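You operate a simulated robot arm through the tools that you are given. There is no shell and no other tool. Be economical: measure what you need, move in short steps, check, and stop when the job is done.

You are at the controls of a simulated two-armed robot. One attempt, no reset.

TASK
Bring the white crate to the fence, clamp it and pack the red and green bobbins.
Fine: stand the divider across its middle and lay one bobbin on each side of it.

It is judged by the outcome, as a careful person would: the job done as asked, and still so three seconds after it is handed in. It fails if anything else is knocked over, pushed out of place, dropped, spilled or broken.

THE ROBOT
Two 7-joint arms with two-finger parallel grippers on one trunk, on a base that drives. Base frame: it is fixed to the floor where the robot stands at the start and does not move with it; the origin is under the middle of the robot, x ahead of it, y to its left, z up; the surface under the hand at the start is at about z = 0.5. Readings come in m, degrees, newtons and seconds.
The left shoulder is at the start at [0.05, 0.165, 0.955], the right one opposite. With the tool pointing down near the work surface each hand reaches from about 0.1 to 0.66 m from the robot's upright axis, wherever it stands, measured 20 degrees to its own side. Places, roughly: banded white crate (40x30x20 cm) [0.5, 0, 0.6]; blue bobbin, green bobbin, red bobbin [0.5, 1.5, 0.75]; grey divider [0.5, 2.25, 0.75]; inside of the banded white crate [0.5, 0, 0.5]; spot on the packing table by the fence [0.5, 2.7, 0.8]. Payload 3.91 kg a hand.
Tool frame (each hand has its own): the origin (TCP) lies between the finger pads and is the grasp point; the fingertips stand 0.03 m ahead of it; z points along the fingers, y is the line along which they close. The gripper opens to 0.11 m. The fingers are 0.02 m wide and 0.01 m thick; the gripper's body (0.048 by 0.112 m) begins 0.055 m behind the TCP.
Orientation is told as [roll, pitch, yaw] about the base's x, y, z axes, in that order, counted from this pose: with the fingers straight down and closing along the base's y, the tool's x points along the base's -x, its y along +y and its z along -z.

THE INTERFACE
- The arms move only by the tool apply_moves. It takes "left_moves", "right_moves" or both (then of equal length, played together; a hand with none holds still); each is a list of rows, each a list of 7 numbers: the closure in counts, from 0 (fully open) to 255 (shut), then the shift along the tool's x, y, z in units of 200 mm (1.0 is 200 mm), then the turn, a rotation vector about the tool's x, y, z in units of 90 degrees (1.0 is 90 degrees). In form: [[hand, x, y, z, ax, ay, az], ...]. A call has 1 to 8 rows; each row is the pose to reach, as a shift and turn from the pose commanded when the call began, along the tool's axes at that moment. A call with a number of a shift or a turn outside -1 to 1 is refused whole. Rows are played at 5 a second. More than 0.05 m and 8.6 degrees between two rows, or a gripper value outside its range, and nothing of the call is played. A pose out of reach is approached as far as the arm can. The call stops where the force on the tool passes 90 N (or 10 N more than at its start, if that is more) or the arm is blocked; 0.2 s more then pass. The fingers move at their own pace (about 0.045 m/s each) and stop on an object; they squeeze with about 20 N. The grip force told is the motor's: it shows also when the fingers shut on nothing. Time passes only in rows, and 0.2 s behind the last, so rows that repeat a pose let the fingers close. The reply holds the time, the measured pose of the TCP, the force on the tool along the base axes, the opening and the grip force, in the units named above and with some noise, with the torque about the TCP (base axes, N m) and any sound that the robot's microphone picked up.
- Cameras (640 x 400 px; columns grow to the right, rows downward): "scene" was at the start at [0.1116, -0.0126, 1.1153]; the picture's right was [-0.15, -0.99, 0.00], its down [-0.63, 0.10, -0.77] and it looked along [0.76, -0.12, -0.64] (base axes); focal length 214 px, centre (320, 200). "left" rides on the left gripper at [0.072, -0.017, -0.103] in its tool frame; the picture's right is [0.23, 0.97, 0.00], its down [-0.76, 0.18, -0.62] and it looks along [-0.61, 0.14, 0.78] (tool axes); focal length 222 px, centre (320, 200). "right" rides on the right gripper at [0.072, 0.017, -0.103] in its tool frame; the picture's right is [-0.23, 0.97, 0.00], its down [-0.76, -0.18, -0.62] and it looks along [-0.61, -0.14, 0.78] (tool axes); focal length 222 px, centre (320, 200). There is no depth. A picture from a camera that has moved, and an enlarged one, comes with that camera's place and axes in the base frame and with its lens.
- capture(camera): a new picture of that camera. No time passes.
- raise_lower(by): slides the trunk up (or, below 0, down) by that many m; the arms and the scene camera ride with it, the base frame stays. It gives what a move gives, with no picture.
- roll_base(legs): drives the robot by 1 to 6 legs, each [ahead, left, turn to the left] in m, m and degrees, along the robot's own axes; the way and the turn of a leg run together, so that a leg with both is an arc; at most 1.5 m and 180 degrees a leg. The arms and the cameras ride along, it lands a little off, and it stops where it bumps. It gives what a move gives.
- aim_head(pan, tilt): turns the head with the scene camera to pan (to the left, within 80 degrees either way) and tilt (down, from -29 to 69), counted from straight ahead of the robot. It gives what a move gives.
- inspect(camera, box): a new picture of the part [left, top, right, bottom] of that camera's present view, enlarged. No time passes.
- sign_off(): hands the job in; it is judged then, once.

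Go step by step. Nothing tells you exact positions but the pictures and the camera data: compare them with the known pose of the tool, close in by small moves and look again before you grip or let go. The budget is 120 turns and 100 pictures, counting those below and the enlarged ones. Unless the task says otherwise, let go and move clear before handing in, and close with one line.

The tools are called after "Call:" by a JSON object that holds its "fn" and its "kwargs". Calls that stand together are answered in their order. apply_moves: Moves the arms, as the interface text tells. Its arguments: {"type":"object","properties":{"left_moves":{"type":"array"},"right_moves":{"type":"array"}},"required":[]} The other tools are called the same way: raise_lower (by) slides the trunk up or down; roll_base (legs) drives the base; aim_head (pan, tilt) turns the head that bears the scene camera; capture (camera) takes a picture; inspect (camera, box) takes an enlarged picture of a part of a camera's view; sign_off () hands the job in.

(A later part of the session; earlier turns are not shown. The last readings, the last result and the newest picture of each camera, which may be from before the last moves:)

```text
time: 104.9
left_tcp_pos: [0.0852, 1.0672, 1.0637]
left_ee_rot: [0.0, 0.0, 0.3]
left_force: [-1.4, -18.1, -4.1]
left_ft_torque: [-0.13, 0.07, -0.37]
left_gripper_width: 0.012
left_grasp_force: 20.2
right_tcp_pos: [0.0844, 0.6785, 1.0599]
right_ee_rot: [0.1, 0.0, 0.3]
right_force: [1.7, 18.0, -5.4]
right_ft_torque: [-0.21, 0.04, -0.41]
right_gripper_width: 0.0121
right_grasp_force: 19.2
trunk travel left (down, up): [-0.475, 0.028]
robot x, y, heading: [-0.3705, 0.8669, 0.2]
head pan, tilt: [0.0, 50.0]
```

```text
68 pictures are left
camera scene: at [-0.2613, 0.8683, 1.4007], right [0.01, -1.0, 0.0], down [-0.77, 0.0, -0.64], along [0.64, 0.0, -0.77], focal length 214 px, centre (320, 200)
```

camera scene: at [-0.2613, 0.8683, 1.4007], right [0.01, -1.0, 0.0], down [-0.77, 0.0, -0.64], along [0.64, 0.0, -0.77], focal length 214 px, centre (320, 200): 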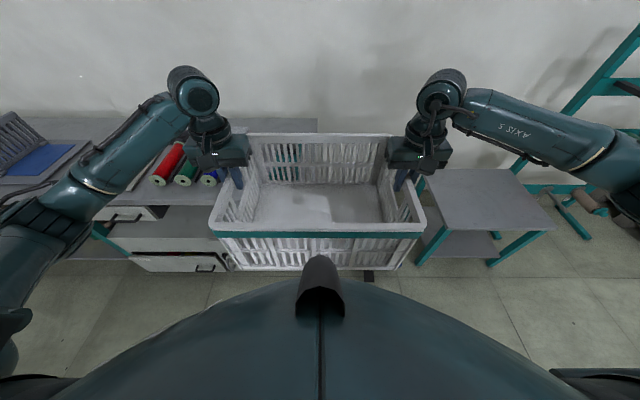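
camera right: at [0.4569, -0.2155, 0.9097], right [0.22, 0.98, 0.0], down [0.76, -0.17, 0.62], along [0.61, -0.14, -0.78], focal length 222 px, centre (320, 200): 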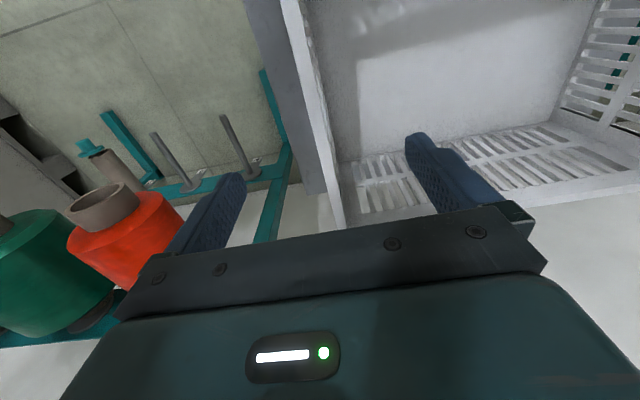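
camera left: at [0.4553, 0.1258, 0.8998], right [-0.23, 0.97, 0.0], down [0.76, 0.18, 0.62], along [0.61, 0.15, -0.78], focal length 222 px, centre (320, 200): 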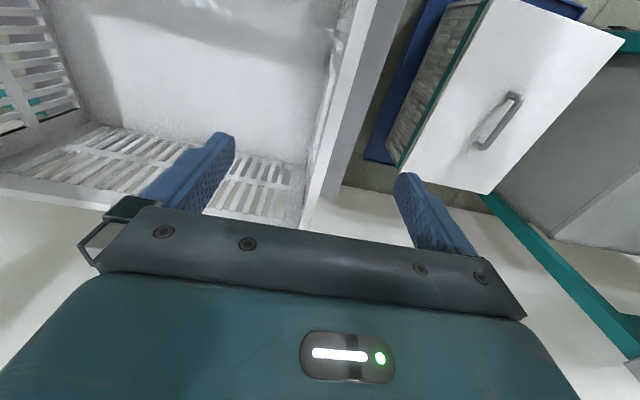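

The crate rides well. I'll continue left to line up with the jaw at y≈2.66.

Call:
{"fn": "roll_base", "kwargs": {"legs": [[0, 0.9, 0], [0, 0.88, 0]]}}

Call:
{"fn": "aim_head", "kwargs": {"pan": 0, "tilt": 45}}

Call:
{"fn": "capture", "kwargs": {"camera": "scene"}}

```text
time: 121.1
left_tcp_pos: [0.0786, 2.8752, 1.0636]
left_ee_rot: [0.0, 0.0, -0.1]
left_force: [-1.9, -3.6, -4.4]
left_ft_torque: [0.03, 0.09, -0.4]
left_gripper_width: 0.0119
left_grasp_force: 19.9
right_tcp_pos: [0.0747, 2.4873, 1.0601]
right_ee_rot: [0.0, -0.1, 0.0]
right_force: [1.9, 3.5, -5.5]
right_ft_torque: [-0.23, 0.02, -0.4]
right_gripper_width: 0.012
right_grasp_force: 19.9
trunk travel left (down, up): [-0.475, 0.028]
robot x, y, heading: [-0.3754, 2.6781, -0.1]
head pan, tilt: [0.0, 50.0]
```

```text
time: 121.7
left_tcp_pos: [0.0774, 2.8764, 1.0646]
left_ee_rot: [0.0, 0.1, -0.1]
left_force: [-1.5, -1.4, -4.4]
left_ft_torque: [0.03, -0.22, -0.36]
left_gripper_width: 0.0117
left_grasp_force: 20.2
right_tcp_pos: [0.0738, 2.4878, 1.0612]
right_ee_rot: [0.0, -0.1, 0.0]
right_force: [1.6, 0.7, -4.0]
right_ft_torque: [-0.22, 0.32, -0.47]
right_gripper_width: 0.0119
right_grasp_force: 19.8
trunk travel left (down, up): [-0.475, 0.028]
robot x, y, heading: [-0.3768, 2.6785, 0.2]
head pan, tilt: [0.0, 45.0]
```

```text
67 pictures are left
camera scene: at [-0.266, 2.6787, 1.4076], right [0.0, -1.0, 0.0], down [-0.71, 0.0, -0.71], along [0.71, 0.0, -0.71], focal length 214 px, centre (320, 200)
```

scene: 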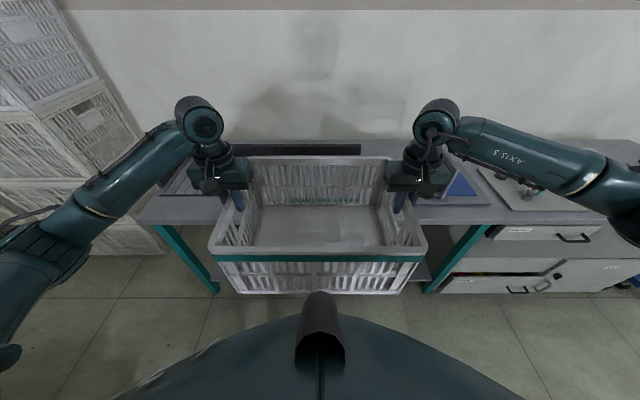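

The crate is centred at y≈2.68. I'll drive it in over the jaw, clear of it by about 4 cm, then look.

Call:
{"fn": "roll_base", "kwargs": {"legs": [[0.33, -0.02, 0]]}}

Call:
{"fn": "capture", "kwargs": {"camera": "scene"}}

Call:
{"fn": "capture", "kwargs": {"camera": "left"}}

```text
time: 123.9
left_tcp_pos: [0.4056, 2.8529, 1.0635]
left_ee_rot: [0.1, 0.1, -0.4]
left_force: [-2.0, -1.5, -3.3]
left_ft_torque: [-0.03, 0.19, -0.39]
left_gripper_width: 0.0118
left_grasp_force: 20.2
right_tcp_pos: [0.4, 2.4652, 1.0602]
right_ee_rot: [0.1, 0.1, -0.3]
right_force: [2.1, 1.1, -4.9]
right_ft_torque: [-0.23, -0.15, -0.41]
right_gripper_width: 0.0121
right_grasp_force: 20.3
trunk travel left (down, up): [-0.475, 0.028]
robot x, y, heading: [-0.0493, 2.66, -0.2]
head pan, tilt: [0.0, 45.0]
```

```text
66 pictures are left
camera scene: at [0.0601, 2.6573, 1.4076], right [-0.01, -1.0, 0.0], down [-0.71, 0.0, -0.71], along [0.71, 0.0, -0.71], focal length 214 px, centre (320, 200)
```

scene: 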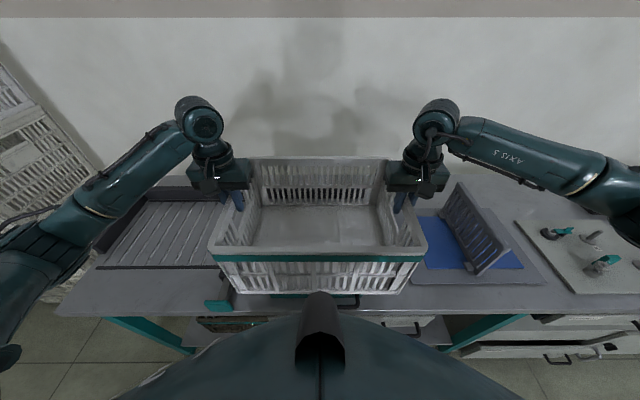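

```text
65 pictures are left
camera left: at [0.3312, 2.8365, 1.1663], right [-0.22, 0.98, 0.0], down [0.76, 0.17, 0.62], along [0.61, 0.14, -0.78], focal length 222 px, centre (320, 200)
```

left: 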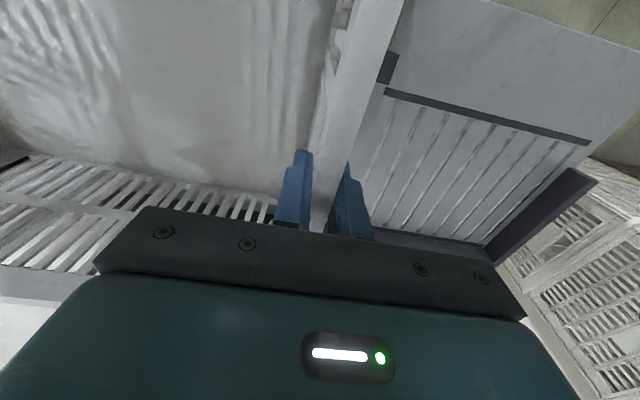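

Call:
{"fn": "apply_moves", "kwargs": {"left_moves": [[255, -0.125, 0, 0, 0, 0, 0], [255, -0.25, 0, 0, 0, 0, 0], [255, -0.375, 0, 0, 0, 0, 0], [255, -0.5, 0, 0, 0, 0, 0], [255, -0.5, 0, 0, 0, 0, 0]], "right_moves": [[255, -0.125, 0, 0, 0, 0, 0], [255, -0.25, 0, 0, 0, 0, 0], [255, -0.375, 0, 0, 0, 0, 0], [255, -0.5, 0, 0, 0, 0, 0], [255, -0.5, 0, 0, 0, 0, 0]]}}

Call:
{"fn": "aim_head", "kwargs": {"pan": 0, "tilt": 60}}

Call:
{"fn": "inspect", "kwargs": {"camera": "scene", "box": [180, 60, 460, 235]}}

```text
time: 125.1
left_tcp_pos: [0.5041, 2.8505, 1.0645]
left_ee_rot: [0.1, 0.1, -0.5]
left_force: [-2.7, -1.9, -3.8]
left_ft_torque: [-0.2, -0.16, -0.32]
left_gripper_width: 0.012
left_grasp_force: 20.1
right_tcp_pos: [0.4971, 2.4624, 1.06]
right_ee_rot: [0.1, 0.0, -0.3]
right_force: [1.7, 1.1, -6.0]
right_ft_torque: [-0.41, 0.25, -0.45]
right_gripper_width: 0.0121
right_grasp_force: 20.4
trunk travel left (down, up): [-0.475, 0.028]
robot x, y, heading: [-0.0525, 2.6583, -0.2]
head pan, tilt: [0.0, 45.0]
```

```text
time: 125.9
left_tcp_pos: [0.5037, 2.8513, 1.063]
left_ee_rot: [0.0, 0.1, -0.4]
left_force: [-1.8, 0.1, -2.6]
left_ft_torque: [-0.18, -0.07, -0.37]
left_gripper_width: 0.0121
left_grasp_force: 20.0
right_tcp_pos: [0.4975, 2.4625, 1.0609]
right_ee_rot: [0.0, 0.0, -0.3]
right_force: [1.5, 0.6, -6.4]
right_ft_torque: [-0.42, 0.19, -0.42]
right_gripper_width: 0.0119
right_grasp_force: 19.8
trunk travel left (down, up): [-0.475, 0.028]
robot x, y, heading: [-0.0469, 2.6548, -0.1]
head pan, tilt: [0.0, 60.0]
```

```text
2.29 times, centred on (320, 148) of scene
camera zoom: at [0.045, 2.6574, 1.3882], right [-0.01, -1.0, 0.0], down [-0.87, 0.01, -0.5], along [0.5, 0.0, -0.87], focal length 490 px, centre (320, 320)
```

zoom: 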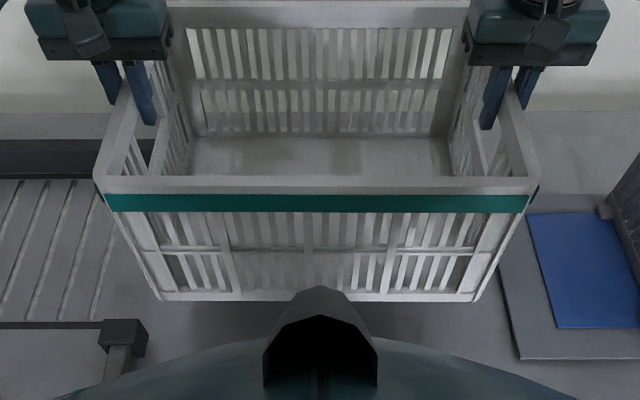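

The crate is above the spot, clear of the jaw, the mat and the rod housing. I'll lower it.

Call:
{"fn": "raise_lower", "kwargs": {"by": -0.08}}

Call:
{"fn": "apply_moves", "kwargs": {"left_moves": [[255, 0, 0, 0.025, 0, 0, 0], [255, 0, 0, 0.05, 0, 0, 0], [255, 0, 0, 0.075, 0, 0, 0]], "right_moves": [[255, 0, 0, 0.025, 0, 0, 0], [255, 0, 0, 0.05, 0, 0, 0], [255, 0, 0, 0.075, 0, 0, 0]]}}

```text
time: 127.0
left_tcp_pos: [0.5037, 2.8506, 0.9828]
left_ee_rot: [0.0, 0.1, -0.4]
left_force: [-1.7, -0.4, -1.5]
left_ft_torque: [-0.22, 0.08, -0.4]
left_gripper_width: 0.0121
left_grasp_force: 20.0
right_tcp_pos: [0.4973, 2.4623, 0.9807]
right_ee_rot: [0.0, 0.1, -0.3]
right_force: [1.7, 0.6, -6.8]
right_ft_torque: [-0.47, 0.04, -0.41]
right_gripper_width: 0.0119
right_grasp_force: 20.1
trunk travel left (down, up): [-0.395, 0.108]
robot x, y, heading: [-0.0503, 2.6606, -0.4]
head pan, tilt: [0.0, 60.0]
```

```text
time: 127.8
left_tcp_pos: [0.5028, 2.8505, 0.968]
left_ee_rot: [-0.1, 0.1, -0.7]
left_force: [-0.8, -6.6, -4.7]
left_ft_torque: [0.15, 0.1, -0.26]
left_gripper_width: 0.012
left_grasp_force: 20.1
right_tcp_pos: [0.4974, 2.463, 0.9646]
right_ee_rot: [0.1, 0.0, -0.2]
right_force: [2.4, 7.0, -5.5]
right_ft_torque: [-0.51, -0.02, -0.39]
right_gripper_width: 0.012
right_grasp_force: 20.0
trunk travel left (down, up): [-0.395, 0.108]
robot x, y, heading: [-0.0487, 2.658, -0.2]
head pan, tilt: [0.0, 60.0]
```

Call:
{"fn": "apply_moves", "kwargs": {"left_moves": [[255, 0, 0, 0.02, 0, 0, 0], [255, 0, 0, 0.04, 0, 0, 0]], "right_moves": [[255, 0, 0, 0.02, 0, 0, 0], [255, 0, 0, 0.04, 0, 0, 0]]}}

Call:
{"fn": "inspect", "kwargs": {"camera": "scene", "box": [180, 60, 460, 235]}}

```text
time: 128.4
left_tcp_pos: [0.5041, 2.8501, 0.9651]
left_ee_rot: [-0.1, -0.2, -0.4]
left_force: [2.2, -4.6, 13.7]
left_ft_torque: [0.27, 0.53, -0.36]
left_gripper_width: 0.0119
left_grasp_force: 19.4
right_tcp_pos: [0.497, 2.4627, 0.962]
right_ee_rot: [0.1, -0.3, -0.3]
right_force: [4.9, 3.6, 7.9]
right_ft_torque: [-0.32, 0.6, -0.43]
right_gripper_width: 0.012
right_grasp_force: 20.3
trunk travel left (down, up): [-0.395, 0.108]
robot x, y, heading: [-0.0493, 2.6577, 0.0]
head pan, tilt: [0.0, 60.0]
```

```text
2.29 times, centred on (320, 148) of scene
camera zoom: at [0.0433, 2.6571, 1.309], right [-0.01, -1.0, 0.0], down [-0.87, 0.01, -0.5], along [0.5, 0.0, -0.87], focal length 490 px, centre (320, 320)
```

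zoom: 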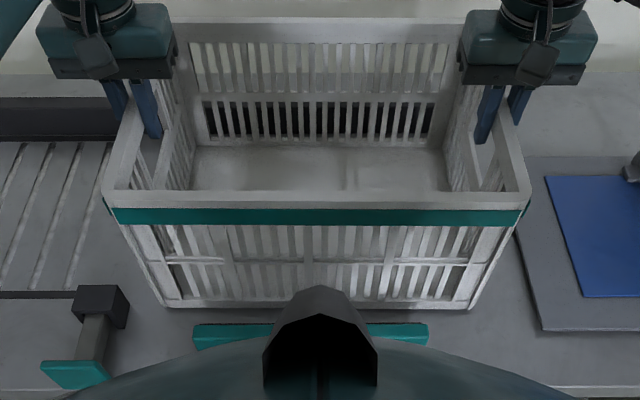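

The crate is standing on the table, with the fence visible behind it. I'll slide it back to the fence in small steps.

Call:
{"fn": "apply_moves", "kwargs": {"left_moves": [[255, 0, 0, -0.01, 0, 0, 0], [255, -0.03, 0, -0.01, 0, 0, 0], [255, -0.06, 0, -0.01, 0, 0, 0], [255, -0.09, 0, -0.01, 0, 0, 0], [255, -0.1, 0, -0.01, 0, 0, 0]], "right_moves": [[255, 0, 0, -0.01, 0, 0, 0], [255, -0.035, 0, -0.01, 0, 0, 0], [255, -0.07, 0, -0.01, 0, 0, 0], [255, -0.11, 0, -0.01, 0, 0, 0], [255, -0.12, 0, -0.01, 0, 0, 0]]}}

Call:
{"fn": "apply_moves", "kwargs": {"left_moves": [[255, -0.02, 0, 0, 0, 0, 0], [255, -0.04, 0, 0, 0, 0, 0]], "right_moves": [[255, -0.02, 0, 0, 0, 0, 0], [255, -0.04, 0, 0, 0, 0, 0]]}}

Call:
{"fn": "inspect", "kwargs": {"camera": "scene", "box": [180, 60, 460, 235]}}

```text
time: 129.7
left_tcp_pos: [0.5216, 2.8489, 0.9651]
left_ee_rot: [0.1, -0.1, -0.3]
left_force: [-3.8, -0.9, 12.1]
left_ft_torque: [-0.05, 0.27, 0.18]
left_gripper_width: 0.0121
left_grasp_force: 19.7
right_tcp_pos: [0.518, 2.461, 0.9617]
right_ee_rot: [0.0, -0.2, -0.2]
right_force: [-4.9, -0.2, 3.9]
right_ft_torque: [-0.14, 0.24, 0.03]
right_gripper_width: 0.0119
right_grasp_force: 19.7
trunk travel left (down, up): [-0.395, 0.108]
robot x, y, heading: [-0.0503, 2.6588, -0.2]
head pan, tilt: [0.0, 60.0]
```

```text
time: 130.2
left_tcp_pos: [0.5309, 2.8495, 0.9656]
left_ee_rot: [0.0, -0.1, -0.3]
left_force: [-1.8, 0.1, 8.7]
left_ft_torque: [0.0, -0.22, 0.48]
left_gripper_width: 0.0119
left_grasp_force: 19.8
right_tcp_pos: [0.5287, 2.4613, 0.9614]
right_ee_rot: [0.1, -0.1, -0.2]
right_force: [-5.1, -0.8, -0.5]
right_ft_torque: [-0.14, -0.35, 0.42]
right_gripper_width: 0.0122
right_grasp_force: 20.4
trunk travel left (down, up): [-0.395, 0.108]
robot x, y, heading: [-0.0475, 2.6546, -0.2]
head pan, tilt: [0.0, 60.0]
```

```text
2.29 times, centred on (320, 148) of scene
camera zoom: at [0.0424, 2.6572, 1.3083], right [-0.01, -1.0, 0.0], down [-0.87, 0.01, -0.5], along [0.5, 0.0, -0.87], focal length 490 px, centre (320, 320)
```

zoom: 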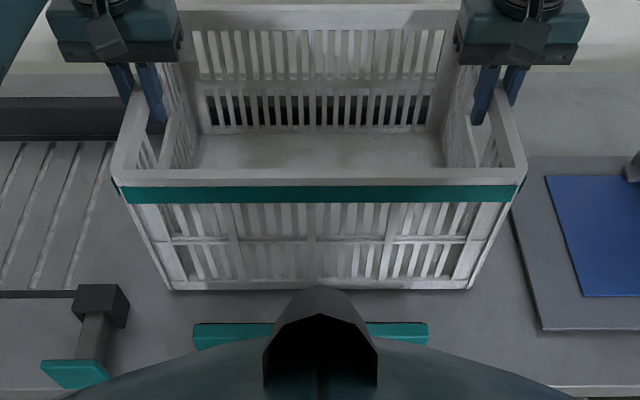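

Call:
{"fn": "apply_moves", "kwargs": {"left_moves": [[255, -0.025, 0, 0.003, 0, 0, 0], [255, -0.05, 0, 0.003, 0, 0, 0]], "right_moves": [[255, -0.03, 0, -0.003, 0, 0, 0], [255, -0.06, 0, -0.003, 0, 0, 0]]}}

Call:
{"fn": "apply_moves", "kwargs": {"left_moves": [[255, -0.02, 0, 0, 0, 0, 0], [255, -0.04, 0, 0, 0, 0, 0]], "right_moves": [[255, -0.02, 0, 0, 0, 0, 0], [255, -0.04, 0, 0, 0, 0, 0]]}}

```text
time: 130.8
left_tcp_pos: [0.5377, 2.8486, 0.9651]
left_ee_rot: [0.1, -0.1, -0.4]
left_force: [-10.7, 2.4, 15.6]
left_ft_torque: [-0.03, 0.2, 0.44]
left_gripper_width: 0.0116
left_grasp_force: 19.8
right_tcp_pos: [0.5371, 2.4618, 0.9628]
right_ee_rot: [0.0, 0.0, -0.3]
right_force: [-19.0, -2.0, -1.9]
right_ft_torque: [-0.05, 0.42, 0.32]
right_gripper_width: 0.0118
right_grasp_force: 20.1
trunk travel left (down, up): [-0.395, 0.108]
robot x, y, heading: [-0.0537, 2.6529, -0.4]
head pan, tilt: [0.0, 60.0]
```

```text
time: 131.4
left_tcp_pos: [0.5456, 2.8497, 0.9645]
left_ee_rot: [0.1, 0.0, -0.5]
left_force: [-19.4, 1.4, 11.0]
left_ft_torque: [-0.08, 0.57, 0.48]
left_gripper_width: 0.0118
left_grasp_force: 19.7
right_tcp_pos: [0.5453, 2.4617, 0.9645]
right_ee_rot: [0.0, -0.4, -0.3]
right_force: [-16.2, -5.1, 9.4]
right_ft_torque: [-0.01, 0.25, 0.4]
right_gripper_width: 0.0119
right_grasp_force: 19.7
trunk travel left (down, up): [-0.395, 0.108]
robot x, y, heading: [-0.0484, 2.6541, -0.4]
head pan, tilt: [0.0, 60.0]
```

Call:
{"fn": "inspect", "kwargs": {"camera": "scene", "box": [180, 60, 460, 235]}}

Call:
{"fn": "capture", "kwargs": {"camera": "left"}}

```text
2.29 times, centred on (320, 148) of scene
camera zoom: at [0.0381, 2.657, 1.3089], right [-0.01, -1.0, 0.0], down [-0.86, 0.01, -0.51], along [0.51, 0.0, -0.86], focal length 490 px, centre (320, 320)
```

zoom: 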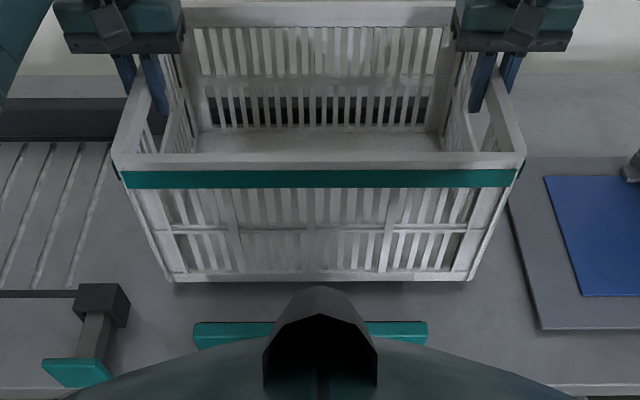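

```text
60 pictures are left
camera left: at [0.4714, 2.8331, 1.0673], right [-0.22, 0.98, 0.0], down [0.76, 0.17, 0.62], along [0.61, 0.14, -0.78], focal length 222 px, centre (320, 200)
```

left: 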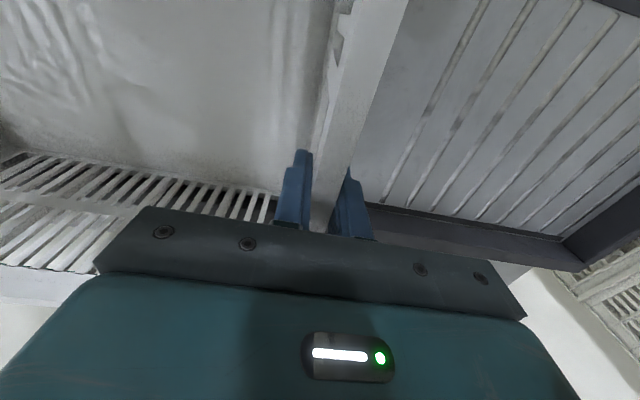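

Call:
{"fn": "apply_moves", "kwargs": {"left_moves": [[255, -0.02, 0, -0.01, 0, 0, 0], [255, -0.04, 0, -0.01, 0, 0, 0], [255, -0.04, 0, -0.01, 0, 0, 0]], "right_moves": [[255, -0.02, 0, -0.01, 0, 0, 0], [255, -0.04, 0, -0.01, 0, 0, 0], [255, -0.04, 0, -0.01, 0, 0, 0]]}}

Call:
{"fn": "apply_moves", "kwargs": {"left_moves": [[255, -0.02, 0, 0, 0, 0, 0], [255, -0.04, 0, 0, 0, 0, 0], [255, -0.04, 0, 0, 0, 0, 0]], "right_moves": [[255, -0.02, 0, 0, 0, 0, 0], [255, -0.04, 0, 0, 0, 0, 0], [255, -0.04, 0, 0, 0, 0, 0]]}}

Call:
{"fn": "inspect", "kwargs": {"camera": "scene", "box": [180, 60, 460, 235]}}

```text
time: 132.2
left_tcp_pos: [0.5544, 2.8502, 0.9672]
left_ee_rot: [0.0, -0.3, -0.3]
left_force: [-18.1, 3.1, 7.1]
left_ft_torque: [-0.19, -0.02, 0.42]
left_gripper_width: 0.0119
left_grasp_force: 20.1
right_tcp_pos: [0.5549, 2.462, 0.9669]
right_ee_rot: [0.0, -0.5, -0.3]
right_force: [-13.2, -6.4, 15.2]
right_ft_torque: [0.19, 0.04, 0.37]
right_gripper_width: 0.0119
right_grasp_force: 19.7
trunk travel left (down, up): [-0.395, 0.108]
robot x, y, heading: [-0.0491, 2.6568, -0.4]
head pan, tilt: [0.0, 60.0]
```

```text
time: 133.1
left_tcp_pos: [0.5628, 2.8495, 0.968]
left_ee_rot: [0.0, -0.3, -0.4]
left_force: [-16.7, 2.0, 10.0]
left_ft_torque: [-0.17, 0.09, 0.43]
left_gripper_width: 0.0122
left_grasp_force: 19.9
right_tcp_pos: [0.562, 2.4614, 0.9653]
right_ee_rot: [-0.1, -0.2, -0.3]
right_force: [-15.7, -6.7, 9.1]
right_ft_torque: [-0.05, 0.31, 0.38]
right_gripper_width: 0.0121
right_grasp_force: 20.2
trunk travel left (down, up): [-0.395, 0.108]
robot x, y, heading: [-0.0491, 2.6583, -0.3]
head pan, tilt: [0.0, 60.0]
```

```text
2.29 times, centred on (320, 148) of scene
camera zoom: at [0.0386, 2.6568, 1.3088], right [-0.01, -1.0, 0.0], down [-0.86, 0.01, -0.5], along [0.5, 0.0, -0.86], focal length 490 px, centre (320, 320)
```

zoom: 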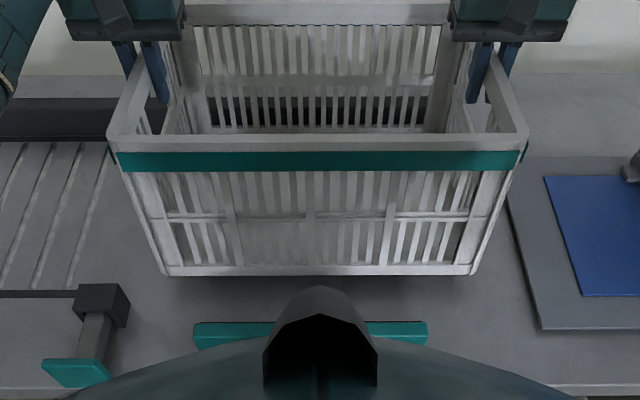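

The crate has met something and its front is starting to tip up. I'll back off about 15 mm and press lightly so it sits flat.

Call:
{"fn": "apply_moves", "kwargs": {"left_moves": [[255, 0.03, 0, 0, 0, 0, 0], [255, 0.06, 0, 0.0, 0, 0, 0], [255, 0.09, 0, 0.01, 0, 0, 0], [255, 0.09, 0, 0.02, 0, 0, 0]], "right_moves": [[255, 0.03, 0, 0, 0, 0, 0], [255, 0.06, 0, 0.0, 0, 0, 0], [255, 0.09, 0, 0.01, 0, 0, 0], [255, 0.09, 0, 0.02, 0, 0, 0]]}}

Call:
{"fn": "inspect", "kwargs": {"camera": "scene", "box": [180, 60, 460, 235]}}

```text
time: 134.1
left_tcp_pos: [0.5464, 2.8499, 0.9621]
left_ee_rot: [0.0, -0.1, -0.3]
left_force: [2.5, 7.3, 1.4]
left_ft_torque: [-0.09, -0.7, 0.42]
left_gripper_width: 0.0122
left_grasp_force: 19.4
right_tcp_pos: [0.5456, 2.4632, 0.9587]
right_ee_rot: [0.0, -0.2, -0.3]
right_force: [-4.6, -7.0, 2.1]
right_ft_torque: [-0.06, -0.71, 0.36]
right_gripper_width: 0.0118
right_grasp_force: 20.0
trunk travel left (down, up): [-0.395, 0.108]
robot x, y, heading: [-0.0548, 2.6567, -0.4]
head pan, tilt: [0.0, 60.0]
```

```text
2.29 times, centred on (320, 148) of scene
camera zoom: at [0.0433, 2.6575, 1.3084], right [-0.01, -1.0, 0.0], down [-0.87, 0.01, -0.5], along [0.5, 0.0, -0.87], focal length 490 px, centre (320, 320)
```

zoom: 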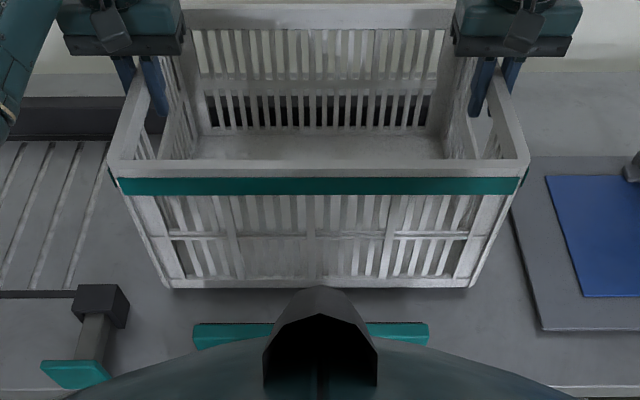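

Call:
{"fn": "apply_moves", "kwargs": {"left_moves": [[255, 0, 0, 0, 0, -0.015, 0], [255, 0, 0, 0, 0, -0.03, 0], [255, 0, 0, 0, 0, -0.03, 0]], "right_moves": [[255, 0, 0, 0, 0, -0.015, 0], [255, 0, 0, 0, 0, -0.03, 0], [255, 0, 0, 0, 0, -0.03, 0]]}}

Call:
{"fn": "apply_moves", "kwargs": {"left_moves": [[180, 0, 0, 0, 0, 0, 0], [180, 0, 0, 0, 0, 0, 0], [180, 0, 0, 0, 0, 0, 0]], "right_moves": [[180, 0, 0, 0, 0, 0, 0], [180, 0, 0, 0, 0, 0, 0], [180, 0, 0, 0, 0, 0, 0]]}}

Call:
{"fn": "inspect", "kwargs": {"camera": "scene", "box": [180, 60, 460, 235]}}

```text
time: 134.8
left_tcp_pos: [0.5486, 2.8501, 0.9603]
left_ee_rot: [0.1, -2.6, -0.3]
left_force: [1.1, 11.3, -5.3]
left_ft_torque: [-0.27, -0.39, 0.24]
left_gripper_width: 0.012
left_grasp_force: 19.7
right_tcp_pos: [0.5463, 2.4613, 0.9584]
right_ee_rot: [0.0, -2.5, -0.3]
right_force: [-1.6, -10.4, -4.9]
right_ft_torque: [0.29, 0.34, 0.35]
right_gripper_width: 0.0121
right_grasp_force: 20.4
trunk travel left (down, up): [-0.395, 0.108]
robot x, y, heading: [-0.0481, 2.6599, -0.4]
head pan, tilt: [0.0, 60.0]
```

```text
time: 135.7
left_tcp_pos: [0.5466, 2.8493, 0.9601]
left_ee_rot: [0.0, -2.8, -0.3]
left_force: [0.8, -0.1, 0.4]
left_ft_torque: [-0.02, -0.02, -0.01]
left_gripper_width: 0.0322
left_grasp_force: 0.1
right_tcp_pos: [0.5468, 2.4622, 0.958]
right_ee_rot: [0.1, -2.7, -0.4]
right_force: [-0.1, -0.6, 0.6]
right_ft_torque: [0.04, 0.03, 0.01]
right_gripper_width: 0.0324
right_grasp_force: 0.0
trunk travel left (down, up): [-0.395, 0.108]
robot x, y, heading: [-0.0502, 2.6579, -0.3]
head pan, tilt: [0.0, 60.0]
```

```text
2.29 times, centred on (320, 148) of scene
camera zoom: at [0.0442, 2.6574, 1.3083], right [-0.01, -1.0, 0.0], down [-0.87, 0.01, -0.5], along [0.5, 0.0, -0.87], focal length 490 px, centre (320, 320)
```

zoom: 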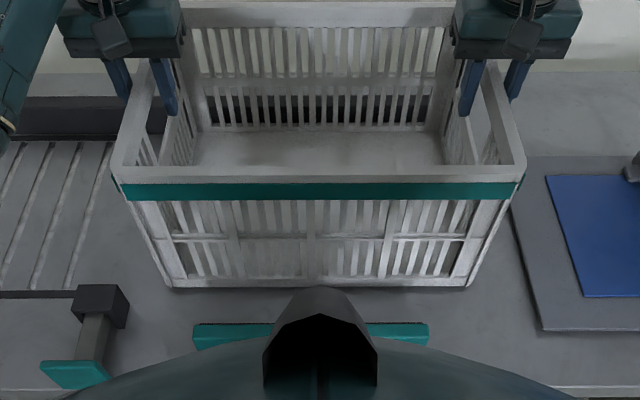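

The crate is flat again and essentially at the fence. I'll raise the hands clear and look at the jaw and crate from further back.

Call:
{"fn": "raise_lower", "kwargs": {"by": 0.1}}

Call:
{"fn": "apply_moves", "kwargs": {"left_moves": [[180, 0, 0, -0.1, 0, 0, 0], [100, 0, 0, -0.2, 0, 0.03, 0], [0, 0, 0, -0.3, 0, 0.03, 0]], "right_moves": [[180, 0, 0, -0.1, 0, 0, 0], [100, 0, 0, -0.2, 0, 0.03, 0], [0, 0, 0, -0.3, 0, 0.03, 0]]}}

Call:
{"fn": "roll_base", "kwargs": {"legs": [[-0.3, 0, 0.3]]}}

Call:
{"fn": "raise_lower", "kwargs": {"by": -0.1}}

Call:
{"fn": "aim_head", "kwargs": {"pan": 0, "tilt": 38}}

Call:
{"fn": "inspect", "kwargs": {"camera": "scene", "box": [200, 110, 440, 260]}}

```text
time: 137.0
left_tcp_pos: [0.5473, 2.8491, 1.0604]
left_ee_rot: [0.0, -2.8, -0.3]
left_force: [-0.8, -0.4, -0.6]
left_ft_torque: [-0.01, -0.03, -0.01]
left_gripper_width: 0.0321
left_grasp_force: 0.1
right_tcp_pos: [0.5478, 2.4626, 1.059]
right_ee_rot: [0.0, -2.7, -0.3]
right_force: [0.1, -0.3, 0.3]
right_ft_torque: [0.01, -0.02, -0.04]
right_gripper_width: 0.0321
right_grasp_force: 0.1
trunk travel left (down, up): [-0.495, 0.008]
robot x, y, heading: [-0.0535, 2.6572, -0.3]
head pan, tilt: [0.0, 60.0]
```

```text
time: 137.8
left_tcp_pos: [0.5437, 2.8498, 1.1201]
left_ee_rot: [-0.1, 0.0, -0.4]
left_force: [0.2, 0.3, 0.2]
left_ft_torque: [-0.01, -0.01, 0.0]
left_gripper_width: 0.0843
left_grasp_force: 0.0
right_tcp_pos: [0.5433, 2.4646, 1.1196]
right_ee_rot: [0.0, 0.0, -0.2]
right_force: [0.5, 0.1, 1.1]
right_ft_torque: [-0.01, 0.01, -0.01]
right_gripper_width: 0.0839
right_grasp_force: 0.1
trunk travel left (down, up): [-0.495, 0.008]
robot x, y, heading: [-0.0535, 2.657, -0.3]
head pan, tilt: [0.0, 60.0]
```

```text
time: 139.8
left_tcp_pos: [0.2558, 2.8544, 1.1198]
left_ee_rot: [0.0, -0.1, -0.2]
left_force: [-0.3, 0.2, 0.1]
left_ft_torque: [0.0, -0.04, 0.01]
left_gripper_width: 0.1101
left_grasp_force: 0.1
right_tcp_pos: [0.2576, 2.4684, 1.1187]
right_ee_rot: [0.1, 0.0, -0.2]
right_force: [0.7, 0.0, 0.5]
right_ft_torque: [-0.01, 0.01, 0.03]
right_gripper_width: 0.11
right_grasp_force: 0.0
trunk travel left (down, up): [-0.495, 0.008]
robot x, y, heading: [-0.3369, 2.6579, 0.2]
head pan, tilt: [0.0, 60.0]
```

```text
time: 141.1
left_tcp_pos: [0.2559, 2.8532, 1.0196]
left_ee_rot: [0.0, 0.0, -0.2]
left_force: [-0.1, -0.4, -0.5]
left_ft_torque: [0.01, -0.02, 0.02]
left_gripper_width: 0.11
left_grasp_force: 0.1
right_tcp_pos: [0.2579, 2.4681, 1.0189]
right_ee_rot: [0.1, 0.0, -0.1]
right_force: [0.9, -0.7, 0.1]
right_ft_torque: [-0.01, 0.03, 0.01]
right_gripper_width: 0.1101
right_grasp_force: 0.0
trunk travel left (down, up): [-0.395, 0.108]
robot x, y, heading: [-0.3415, 2.6581, -0.1]
head pan, tilt: [0.0, 60.0]
```

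```text
time: 142.0
left_tcp_pos: [0.2563, 2.8528, 1.0205]
left_ee_rot: [0.0, 0.0, -0.2]
left_force: [-0.4, 0.0, -0.4]
left_ft_torque: [-0.03, -0.02, -0.03]
left_gripper_width: 0.1097
left_grasp_force: 0.1
right_tcp_pos: [0.2584, 2.4689, 1.0188]
right_ee_rot: [0.1, 0.0, -0.1]
right_force: [-0.5, -1.1, -0.4]
right_ft_torque: [-0.05, 0.0, -0.01]
right_gripper_width: 0.1101
right_grasp_force: 0.1
trunk travel left (down, up): [-0.395, 0.108]
robot x, y, heading: [-0.3382, 2.6591, -0.2]
head pan, tilt: [0.0, 38.0]
```

```text
2.67 times, centred on (320, 185) of scene
camera zoom: at [-0.2241, 2.6589, 1.3379], right [0.0, -1.0, 0.0], down [-0.62, 0.0, -0.79], along [0.79, 0.0, -0.62], focal length 572 px, centre (320, 240)
```

zoom: 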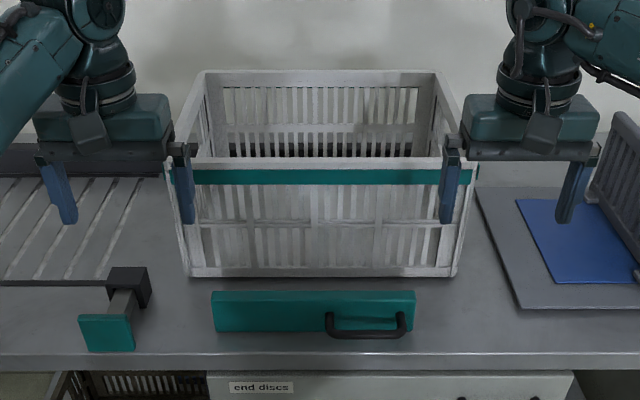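

The crate stands squarely behind the jaw. I'll use the right hand with closed fingers, tilted forward, to push the jaw toward the crate, beginning by getting into position above and in front of it.

Call:
{"fn": "apply_moves", "kwargs": {"right_moves": [[255, 0.04, 0.24, 0, 0, 0, 0], [255, 0.08, 0.48, 0, 0, 0, 0], [255, 0.12, 0.72, 0, 0, 0, 0], [255, 0.16, 0.97, 0, 0, -0.08, 0], [255, 0.16, 0.97, 0, 0, -0.16, 0], [255, 0.16, 0.97, 0.2, 0, -0.22, 0], [255, 0.16, 0.97, 0.4, 0, -0.22, 0], [255, 0.16, 0.97, 0.6, 0, -0.22, 0]]}}

Call:
{"fn": "inspect", "kwargs": {"camera": "scene", "box": [200, 110, 440, 260]}}

```text
refused: row 4 steps farther than a row can; nothing moved
```

```text
2.67 times, centred on (320, 185) of scene
camera zoom: at [-0.2241, 2.6589, 1.3379], right [0.0, -1.0, 0.0], down [-0.62, 0.0, -0.79], along [0.79, 0.0, -0.62], focal length 572 px, centre (320, 240)
```

zoom: 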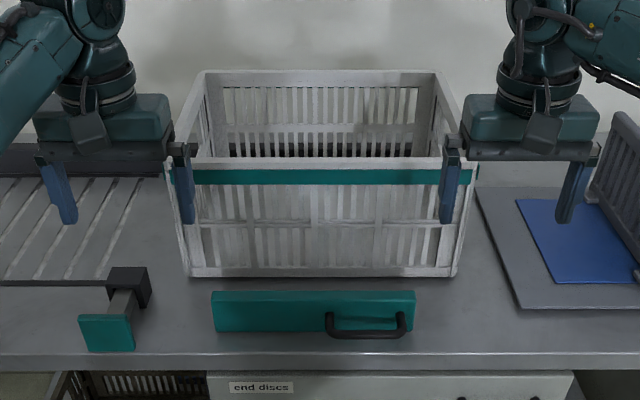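

Call:
{"fn": "apply_moves", "kwargs": {"right_moves": [[255, 0.04, 0.23, 0, 0, 0, 0], [255, 0.08, 0.46, 0, 0, 0, 0], [255, 0.12, 0.69, 0, 0, 0, 0], [255, 0.14, 0.92, 0, 0, -0.08, 0], [255, 0.16, 0.97, 0, 0, -0.16, 0], [255, 0.16, 0.97, 0.2, 0, -0.22, 0], [255, 0.16, 0.97, 0.4, 0, -0.22, 0], [255, 0.16, 0.97, 0.6, 0, -0.22, 0]]}}

Call:
{"fn": "inspect", "kwargs": {"camera": "scene", "box": [200, 110, 440, 260]}}

```text
time: 143.8
left_tcp_pos: [0.256, 2.8529, 1.0204]
left_ee_rot: [0.0, 0.1, -0.2]
left_force: [0.2, 0.1, -0.3]
left_ft_torque: [-0.04, -0.01, 0.01]
left_gripper_width: 0.1102
left_grasp_force: 0.0
right_tcp_pos: [0.2256, 2.6626, 0.8969]
right_ee_rot: [0.2, -19.8, -0.1]
right_force: [0.1, 0.1, 0.5]
right_ft_torque: [0.01, -0.03, 0.0]
right_gripper_width: 0.0
right_grasp_force: 20.2
trunk travel left (down, up): [-0.395, 0.108]
robot x, y, heading: [-0.3392, 2.6613, -0.4]
head pan, tilt: [0.0, 38.0]
```

```text
2.67 times, centred on (320, 185) of scene
camera zoom: at [-0.2239, 2.6589, 1.338], right [0.0, -1.0, 0.0], down [-0.62, 0.0, -0.79], along [0.79, 0.0, -0.62], focal length 572 px, centre (320, 240)
```

zoom: 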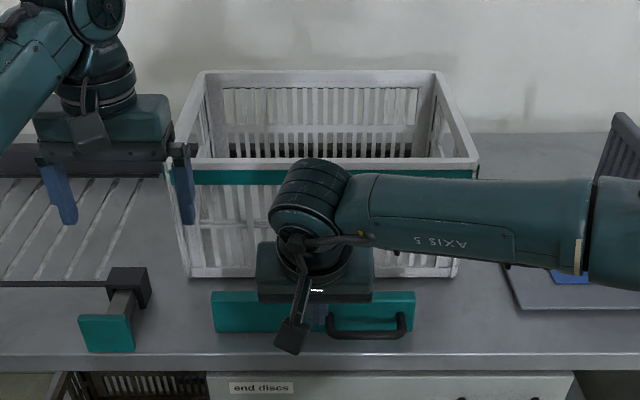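

Call:
{"fn": "apply_moves", "kwargs": {"right_moves": [[255, 0, 0.06, 0, 0, 0, 0], [255, 0, 0.06, 0.15, 0, 0, 0], [255, 0, 0.06, 0.29, 0, 0, 0], [255, 0, 0.06, 0.29, 0, 0, 0]]}}

Call:
{"fn": "inspect", "kwargs": {"camera": "scene", "box": [200, 110, 440, 260]}}

Call:
{"fn": "capture", "kwargs": {"camera": "right"}}

```text
time: 144.8
left_tcp_pos: [0.2551, 2.8535, 1.0204]
left_ee_rot: [0.0, 0.1, -0.2]
left_force: [-0.2, 0.4, -0.7]
left_ft_torque: [0.01, 0.02, 0.03]
left_gripper_width: 0.1101
left_grasp_force: 0.0
right_tcp_pos: [0.2458, 2.6729, 0.8447]
right_ee_rot: [0.1, -19.9, -0.1]
right_force: [-0.4, -0.8, -0.6]
right_ft_torque: [0.0, -0.02, -0.01]
right_gripper_width: 0.0001
right_grasp_force: 19.4
trunk travel left (down, up): [-0.395, 0.108]
robot x, y, heading: [-0.3375, 2.6571, 0.1]
head pan, tilt: [0.0, 38.0]
```

```text
2.67 times, centred on (320, 185) of scene
camera zoom: at [-0.2242, 2.6588, 1.338], right [0.0, -1.0, 0.0], down [-0.62, 0.0, -0.79], along [0.79, 0.0, -0.62], focal length 572 px, centre (320, 240)
```

zoom: 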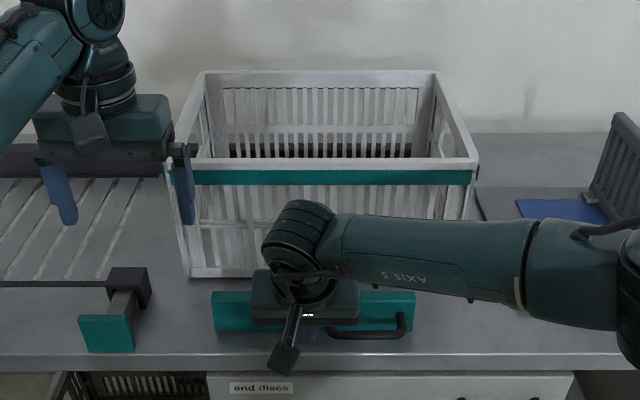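

```text
52 pictures are left
camera right: at [0.142, 2.6887, 0.9167], right [0.21, 0.97, 0.08], down [0.51, -0.18, 0.84], along [0.84, -0.14, -0.53], focal length 222 px, centre (320, 200)
```

right: 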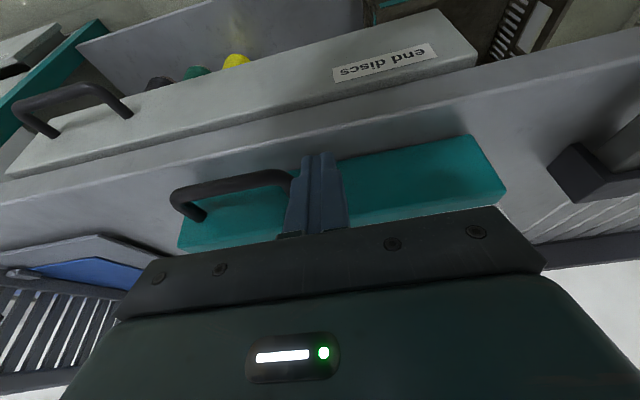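

The fingers are just in front of the jaw face, left of the handle. I'll push gently toward the fence.

Call:
{"fn": "apply_moves", "kwargs": {"right_moves": [[255, -0.07, 0, 0.025, 0, 0, 0], [255, -0.141, 0, 0.051, 0, 0, 0], [255, -0.188, 0, 0.068, 0, 0, 0], [255, -0.235, 0, 0.085, 0, 0, 0], [255, -0.282, 0, 0.102, 0, 0, 0]]}}

Call:
{"fn": "inspect", "kwargs": {"camera": "scene", "box": [200, 110, 440, 260]}}

```text
time: 146.0
left_tcp_pos: [0.2556, 2.8538, 1.0203]
left_ee_rot: [0.0, 0.0, -0.2]
left_force: [-0.6, -0.1, -0.2]
left_ft_torque: [0.0, -0.02, -0.01]
left_gripper_width: 0.11
left_grasp_force: 0.0
right_tcp_pos: [0.3084, 2.6764, 0.8445]
right_ee_rot: [0.1, -19.9, -0.1]
right_force: [-2.6, 0.1, 1.0]
right_ft_torque: [-0.05, 0.07, -0.02]
right_gripper_width: 0.0
right_grasp_force: 20.2
trunk travel left (down, up): [-0.395, 0.108]
robot x, y, heading: [-0.3367, 2.6549, 0.1]
head pan, tilt: [0.0, 38.0]
```

```text
2.67 times, centred on (320, 185) of scene
camera zoom: at [-0.2245, 2.659, 1.3381], right [0.0, -1.0, 0.0], down [-0.62, 0.0, -0.79], along [0.79, 0.0, -0.62], focal length 572 px, centre (320, 240)
```

zoom: 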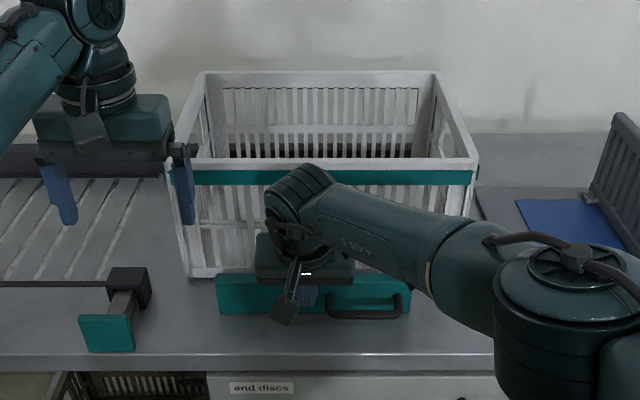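

The jaw slides freely toward the fence, so it is the clamp. I'll continue until it presses the crate.

Call:
{"fn": "apply_moves", "kwargs": {"right_moves": [[255, -0.07, 0, 0.025, 0, 0, 0], [255, -0.118, 0, 0.043, 0, 0, 0], [255, -0.165, 0, 0.06, 0, 0, 0], [255, -0.212, 0, 0.077, 0, 0, 0], [255, -0.235, 0, 0.085, 0, 0, 0]]}}

Call:
{"fn": "inspect", "kwargs": {"camera": "scene", "box": [200, 110, 440, 260]}}

```text
time: 147.2
left_tcp_pos: [0.2544, 2.8529, 1.0197]
left_ee_rot: [0.0, 0.1, -0.1]
left_force: [-0.2, -0.7, 0.3]
left_ft_torque: [0.03, 0.02, -0.05]
left_gripper_width: 0.1101
left_grasp_force: 0.0
right_tcp_pos: [0.3189, 2.6714, 0.8489]
right_ee_rot: [0.0, -19.9, -0.2]
right_force: [-1.1, 0.9, 0.1]
right_ft_torque: [0.02, 0.05, 0.07]
right_gripper_width: 0.0
right_grasp_force: 20.0
right hand out of reach, approached as far as the arm can: row 1, 2, 3, 4, 5
trunk travel left (down, up): [-0.395, 0.108]
robot x, y, heading: [-0.3389, 2.6623, -0.2]
head pan, tilt: [0.0, 38.0]
```

```text
2.67 times, centred on (320, 185) of scene
camera zoom: at [-0.2242, 2.659, 1.338], right [0.0, -1.0, 0.0], down [-0.62, 0.0, -0.79], along [0.79, 0.0, -0.62], focal length 572 px, centre (320, 240)
```

zoom: 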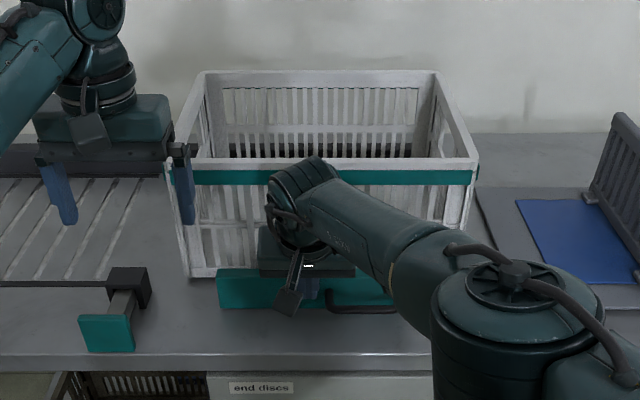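

The arm is at its reach, so I'll retract it, lift the left hand, and roll the base 12 cm closer.

Call:
{"fn": "apply_moves", "kwargs": {"left_moves": [[0, 0, 0, -0.2, 0, 0, 0], [0, 0, 0, -0.4, 0, 0, 0], [0, 0, 0, -0.6, 0, 0, 0], [0, 0, 0, -0.6, 0, 0, 0], [0, 0, 0, -0.6, 0, 0, 0], [0, 0, 0, -0.6, 0, 0, 0], [0, 0, 0, -0.6, 0, 0, 0], [0, 0, 0, -0.6, 0, 0, 0]], "right_moves": [[255, 0.1, 0, -0.04, 0, 0, 0], [255, 0.2, 0, -0.08, 0, 0, 0], [255, 0.3, 0, -0.12, 0, 0, 0], [255, 0.4, 0, -0.16, 0, 0, 0], [255, 0.5, 0, -0.2, 0, 0, 0], [255, 0.6, 0, -0.24, 0, 0, 0], [255, 0.7, 0, -0.28, 0, 0, 0], [255, 0.8, 0, -0.3, 0, 0, 0]]}}

Call:
{"fn": "roll_base", "kwargs": {"legs": [[0.13, 0, 0]]}}

Call:
{"fn": "capture", "kwargs": {"camera": "right"}}

```text
time: 149.0
left_tcp_pos: [0.2576, 2.8525, 1.1407]
left_ee_rot: [-0.1, 0.0, -0.2]
left_force: [-0.5, -0.1, -0.9]
left_ft_torque: [0.0, -0.02, -0.02]
left_gripper_width: 0.1102
left_grasp_force: 0.1
right_tcp_pos: [0.146, 2.6717, 0.8547]
right_ee_rot: [0.1, -19.9, -0.3]
right_force: [0.9, -0.7, 0.0]
right_ft_torque: [0.05, -0.01, -0.01]
right_gripper_width: 0.0
right_grasp_force: 19.9
trunk travel left (down, up): [-0.395, 0.108]
robot x, y, heading: [-0.34, 2.6588, 0.0]
head pan, tilt: [0.0, 38.0]
```

```text
time: 150.2
left_tcp_pos: [0.3861, 2.8523, 1.1397]
left_ee_rot: [0.0, 0.1, -0.2]
left_force: [0.6, -0.1, 0.1]
left_ft_torque: [0.01, 0.04, 0.0]
left_gripper_width: 0.1102
left_grasp_force: 0.1
right_tcp_pos: [0.2754, 2.6714, 0.8531]
right_ee_rot: [0.1, -19.8, -0.1]
right_force: [-0.3, 0.0, 0.8]
right_ft_torque: [0.04, 0.01, 0.0]
right_gripper_width: 0.0001
right_grasp_force: 20.4
trunk travel left (down, up): [-0.395, 0.108]
robot x, y, heading: [-0.2093, 2.6594, -0.1]
head pan, tilt: [0.0, 38.0]
```

```text
49 pictures are left
camera right: at [0.1715, 2.6881, 0.9268], right [0.22, 0.97, 0.08], down [0.51, -0.18, 0.84], along [0.84, -0.14, -0.53], focal length 222 px, centre (320, 200)
```

right: 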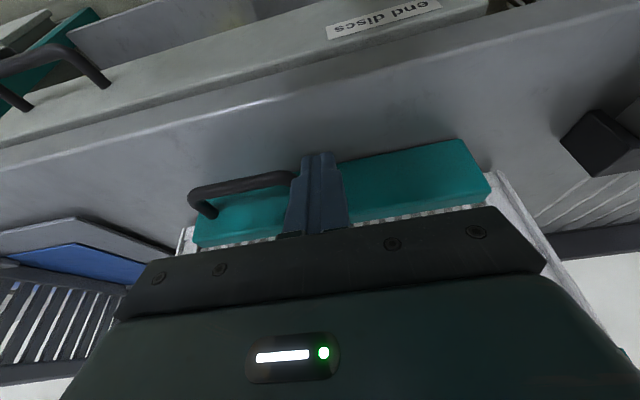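

Call:
{"fn": "apply_moves", "kwargs": {"right_moves": [[255, -0.1, 0, 0.075, 0, 0, 0], [255, -0.2, 0, 0.11, 0, 0, 0], [255, -0.247, 0, 0.128, 0, 0, 0], [255, -0.294, 0, 0.145, 0, 0, 0], [255, -0.341, 0, 0.162, 0, 0, 0], [255, -0.376, 0, 0.174, 0, 0, 0]]}}

Call:
{"fn": "apply_moves", "kwargs": {"right_moves": [[255, -0.023, 0, 0.0085, 0, 0, 0], [255, -0.047, 0, 0.017, 0, 0, 0]]}}

Call:
{"fn": "inspect", "kwargs": {"camera": "scene", "box": [200, 150, 440, 300]}}

```text
time: 151.6
left_tcp_pos: [0.3837, 2.8509, 1.1413]
left_ee_rot: [-0.1, -0.1, -0.1]
left_force: [0.1, -0.4, 0.0]
left_ft_torque: [0.0, 0.0, 0.03]
left_gripper_width: 0.11
left_grasp_force: 0.1
right_tcp_pos: [0.3527, 2.6718, 0.8486]
right_ee_rot: [0.0, -19.7, 0.0]
right_force: [-22.0, -2.6, 4.8]
right_ft_torque: [-0.14, 0.45, -0.06]
right_gripper_width: 0.0001
right_grasp_force: 19.9
trunk travel left (down, up): [-0.395, 0.108]
robot x, y, heading: [-0.2083, 2.6581, -0.1]
head pan, tilt: [0.0, 38.0]
```

```text
time: 152.2
left_tcp_pos: [0.3788, 2.8491, 1.1446]
left_ee_rot: [0.1, -0.5, -0.1]
left_force: [-0.5, 0.2, -0.3]
left_ft_torque: [0.01, -0.02, 0.01]
left_gripper_width: 0.1101
left_grasp_force: 0.1
right_tcp_pos: [0.3522, 2.6711, 0.8487]
right_ee_rot: [-0.1, -18.6, 0.0]
right_force: [-73.9, -21.0, 20.2]
right_ft_torque: [0.15, 1.49, -0.37]
right_gripper_width: 0.0
right_grasp_force: 19.9
trunk travel left (down, up): [-0.395, 0.108]
robot x, y, heading: [-0.2115, 2.6579, -0.2]
head pan, tilt: [0.0, 38.0]
```

```text
2.67 times, centred on (320, 225) of scene
camera zoom: at [-0.1043, 2.6562, 1.3392], right [0.0, -1.0, 0.0], down [-0.61, 0.0, -0.79], along [0.79, 0.0, -0.61], focal length 572 px, centre (320, 133)
```

zoom: 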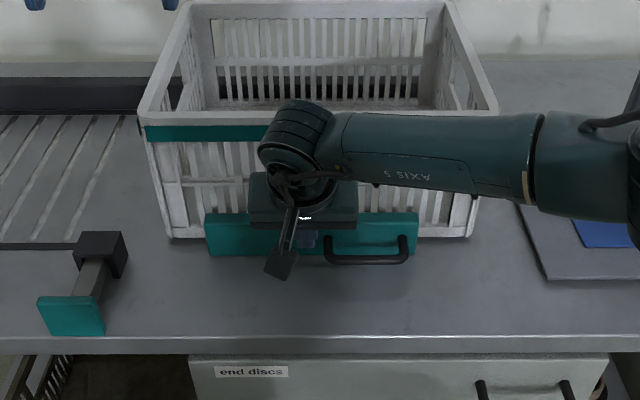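

The jaw pushed up hard at 74 N with no more travel, so the crate is pressed to the fence. I'll withdraw the hand and check that the jaw stays.

Call:
{"fn": "apply_moves", "kwargs": {"right_moves": [[255, 0.15, 0, -0.05, 0, 0, 0], [255, 0.3, 0, -0.1, 0, 0, 0], [255, 0.42, 0, -0.25, 0, 0, 0], [255, 0.42, 0, -0.49, 0, 0, 0], [255, 0.42, 0, -0.73, 0, 0, 0]]}}

Call:
{"fn": "inspect", "kwargs": {"camera": "scene", "box": [200, 150, 440, 300]}}

```text
time: 153.4
left_tcp_pos: [0.3858, 2.8516, 1.1392]
left_ee_rot: [0.0, 0.0, -0.2]
left_force: [0.8, 0.7, -1.0]
left_ft_torque: [0.0, -0.03, -0.02]
left_gripper_width: 0.1096
left_grasp_force: 0.0
right_tcp_pos: [0.2366, 2.6719, 0.9568]
right_ee_rot: [-0.1, -19.9, 0.0]
right_force: [0.3, 0.4, 0.0]
right_ft_torque: [-0.01, 0.0, 0.01]
right_gripper_width: 0.0
right_grasp_force: 20.2
trunk travel left (down, up): [-0.395, 0.108]
robot x, y, heading: [-0.2091, 2.6584, -0.1]
head pan, tilt: [0.0, 38.0]
```

```text
2.67 times, centred on (320, 225) of scene
camera zoom: at [-0.0954, 2.6586, 1.338], right [0.0, -1.0, 0.0], down [-0.62, 0.0, -0.79], along [0.79, 0.0, -0.62], focal length 572 px, centre (320, 133)
```

zoom: 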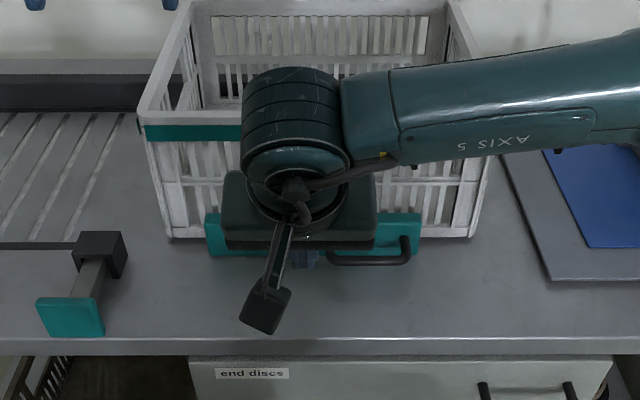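

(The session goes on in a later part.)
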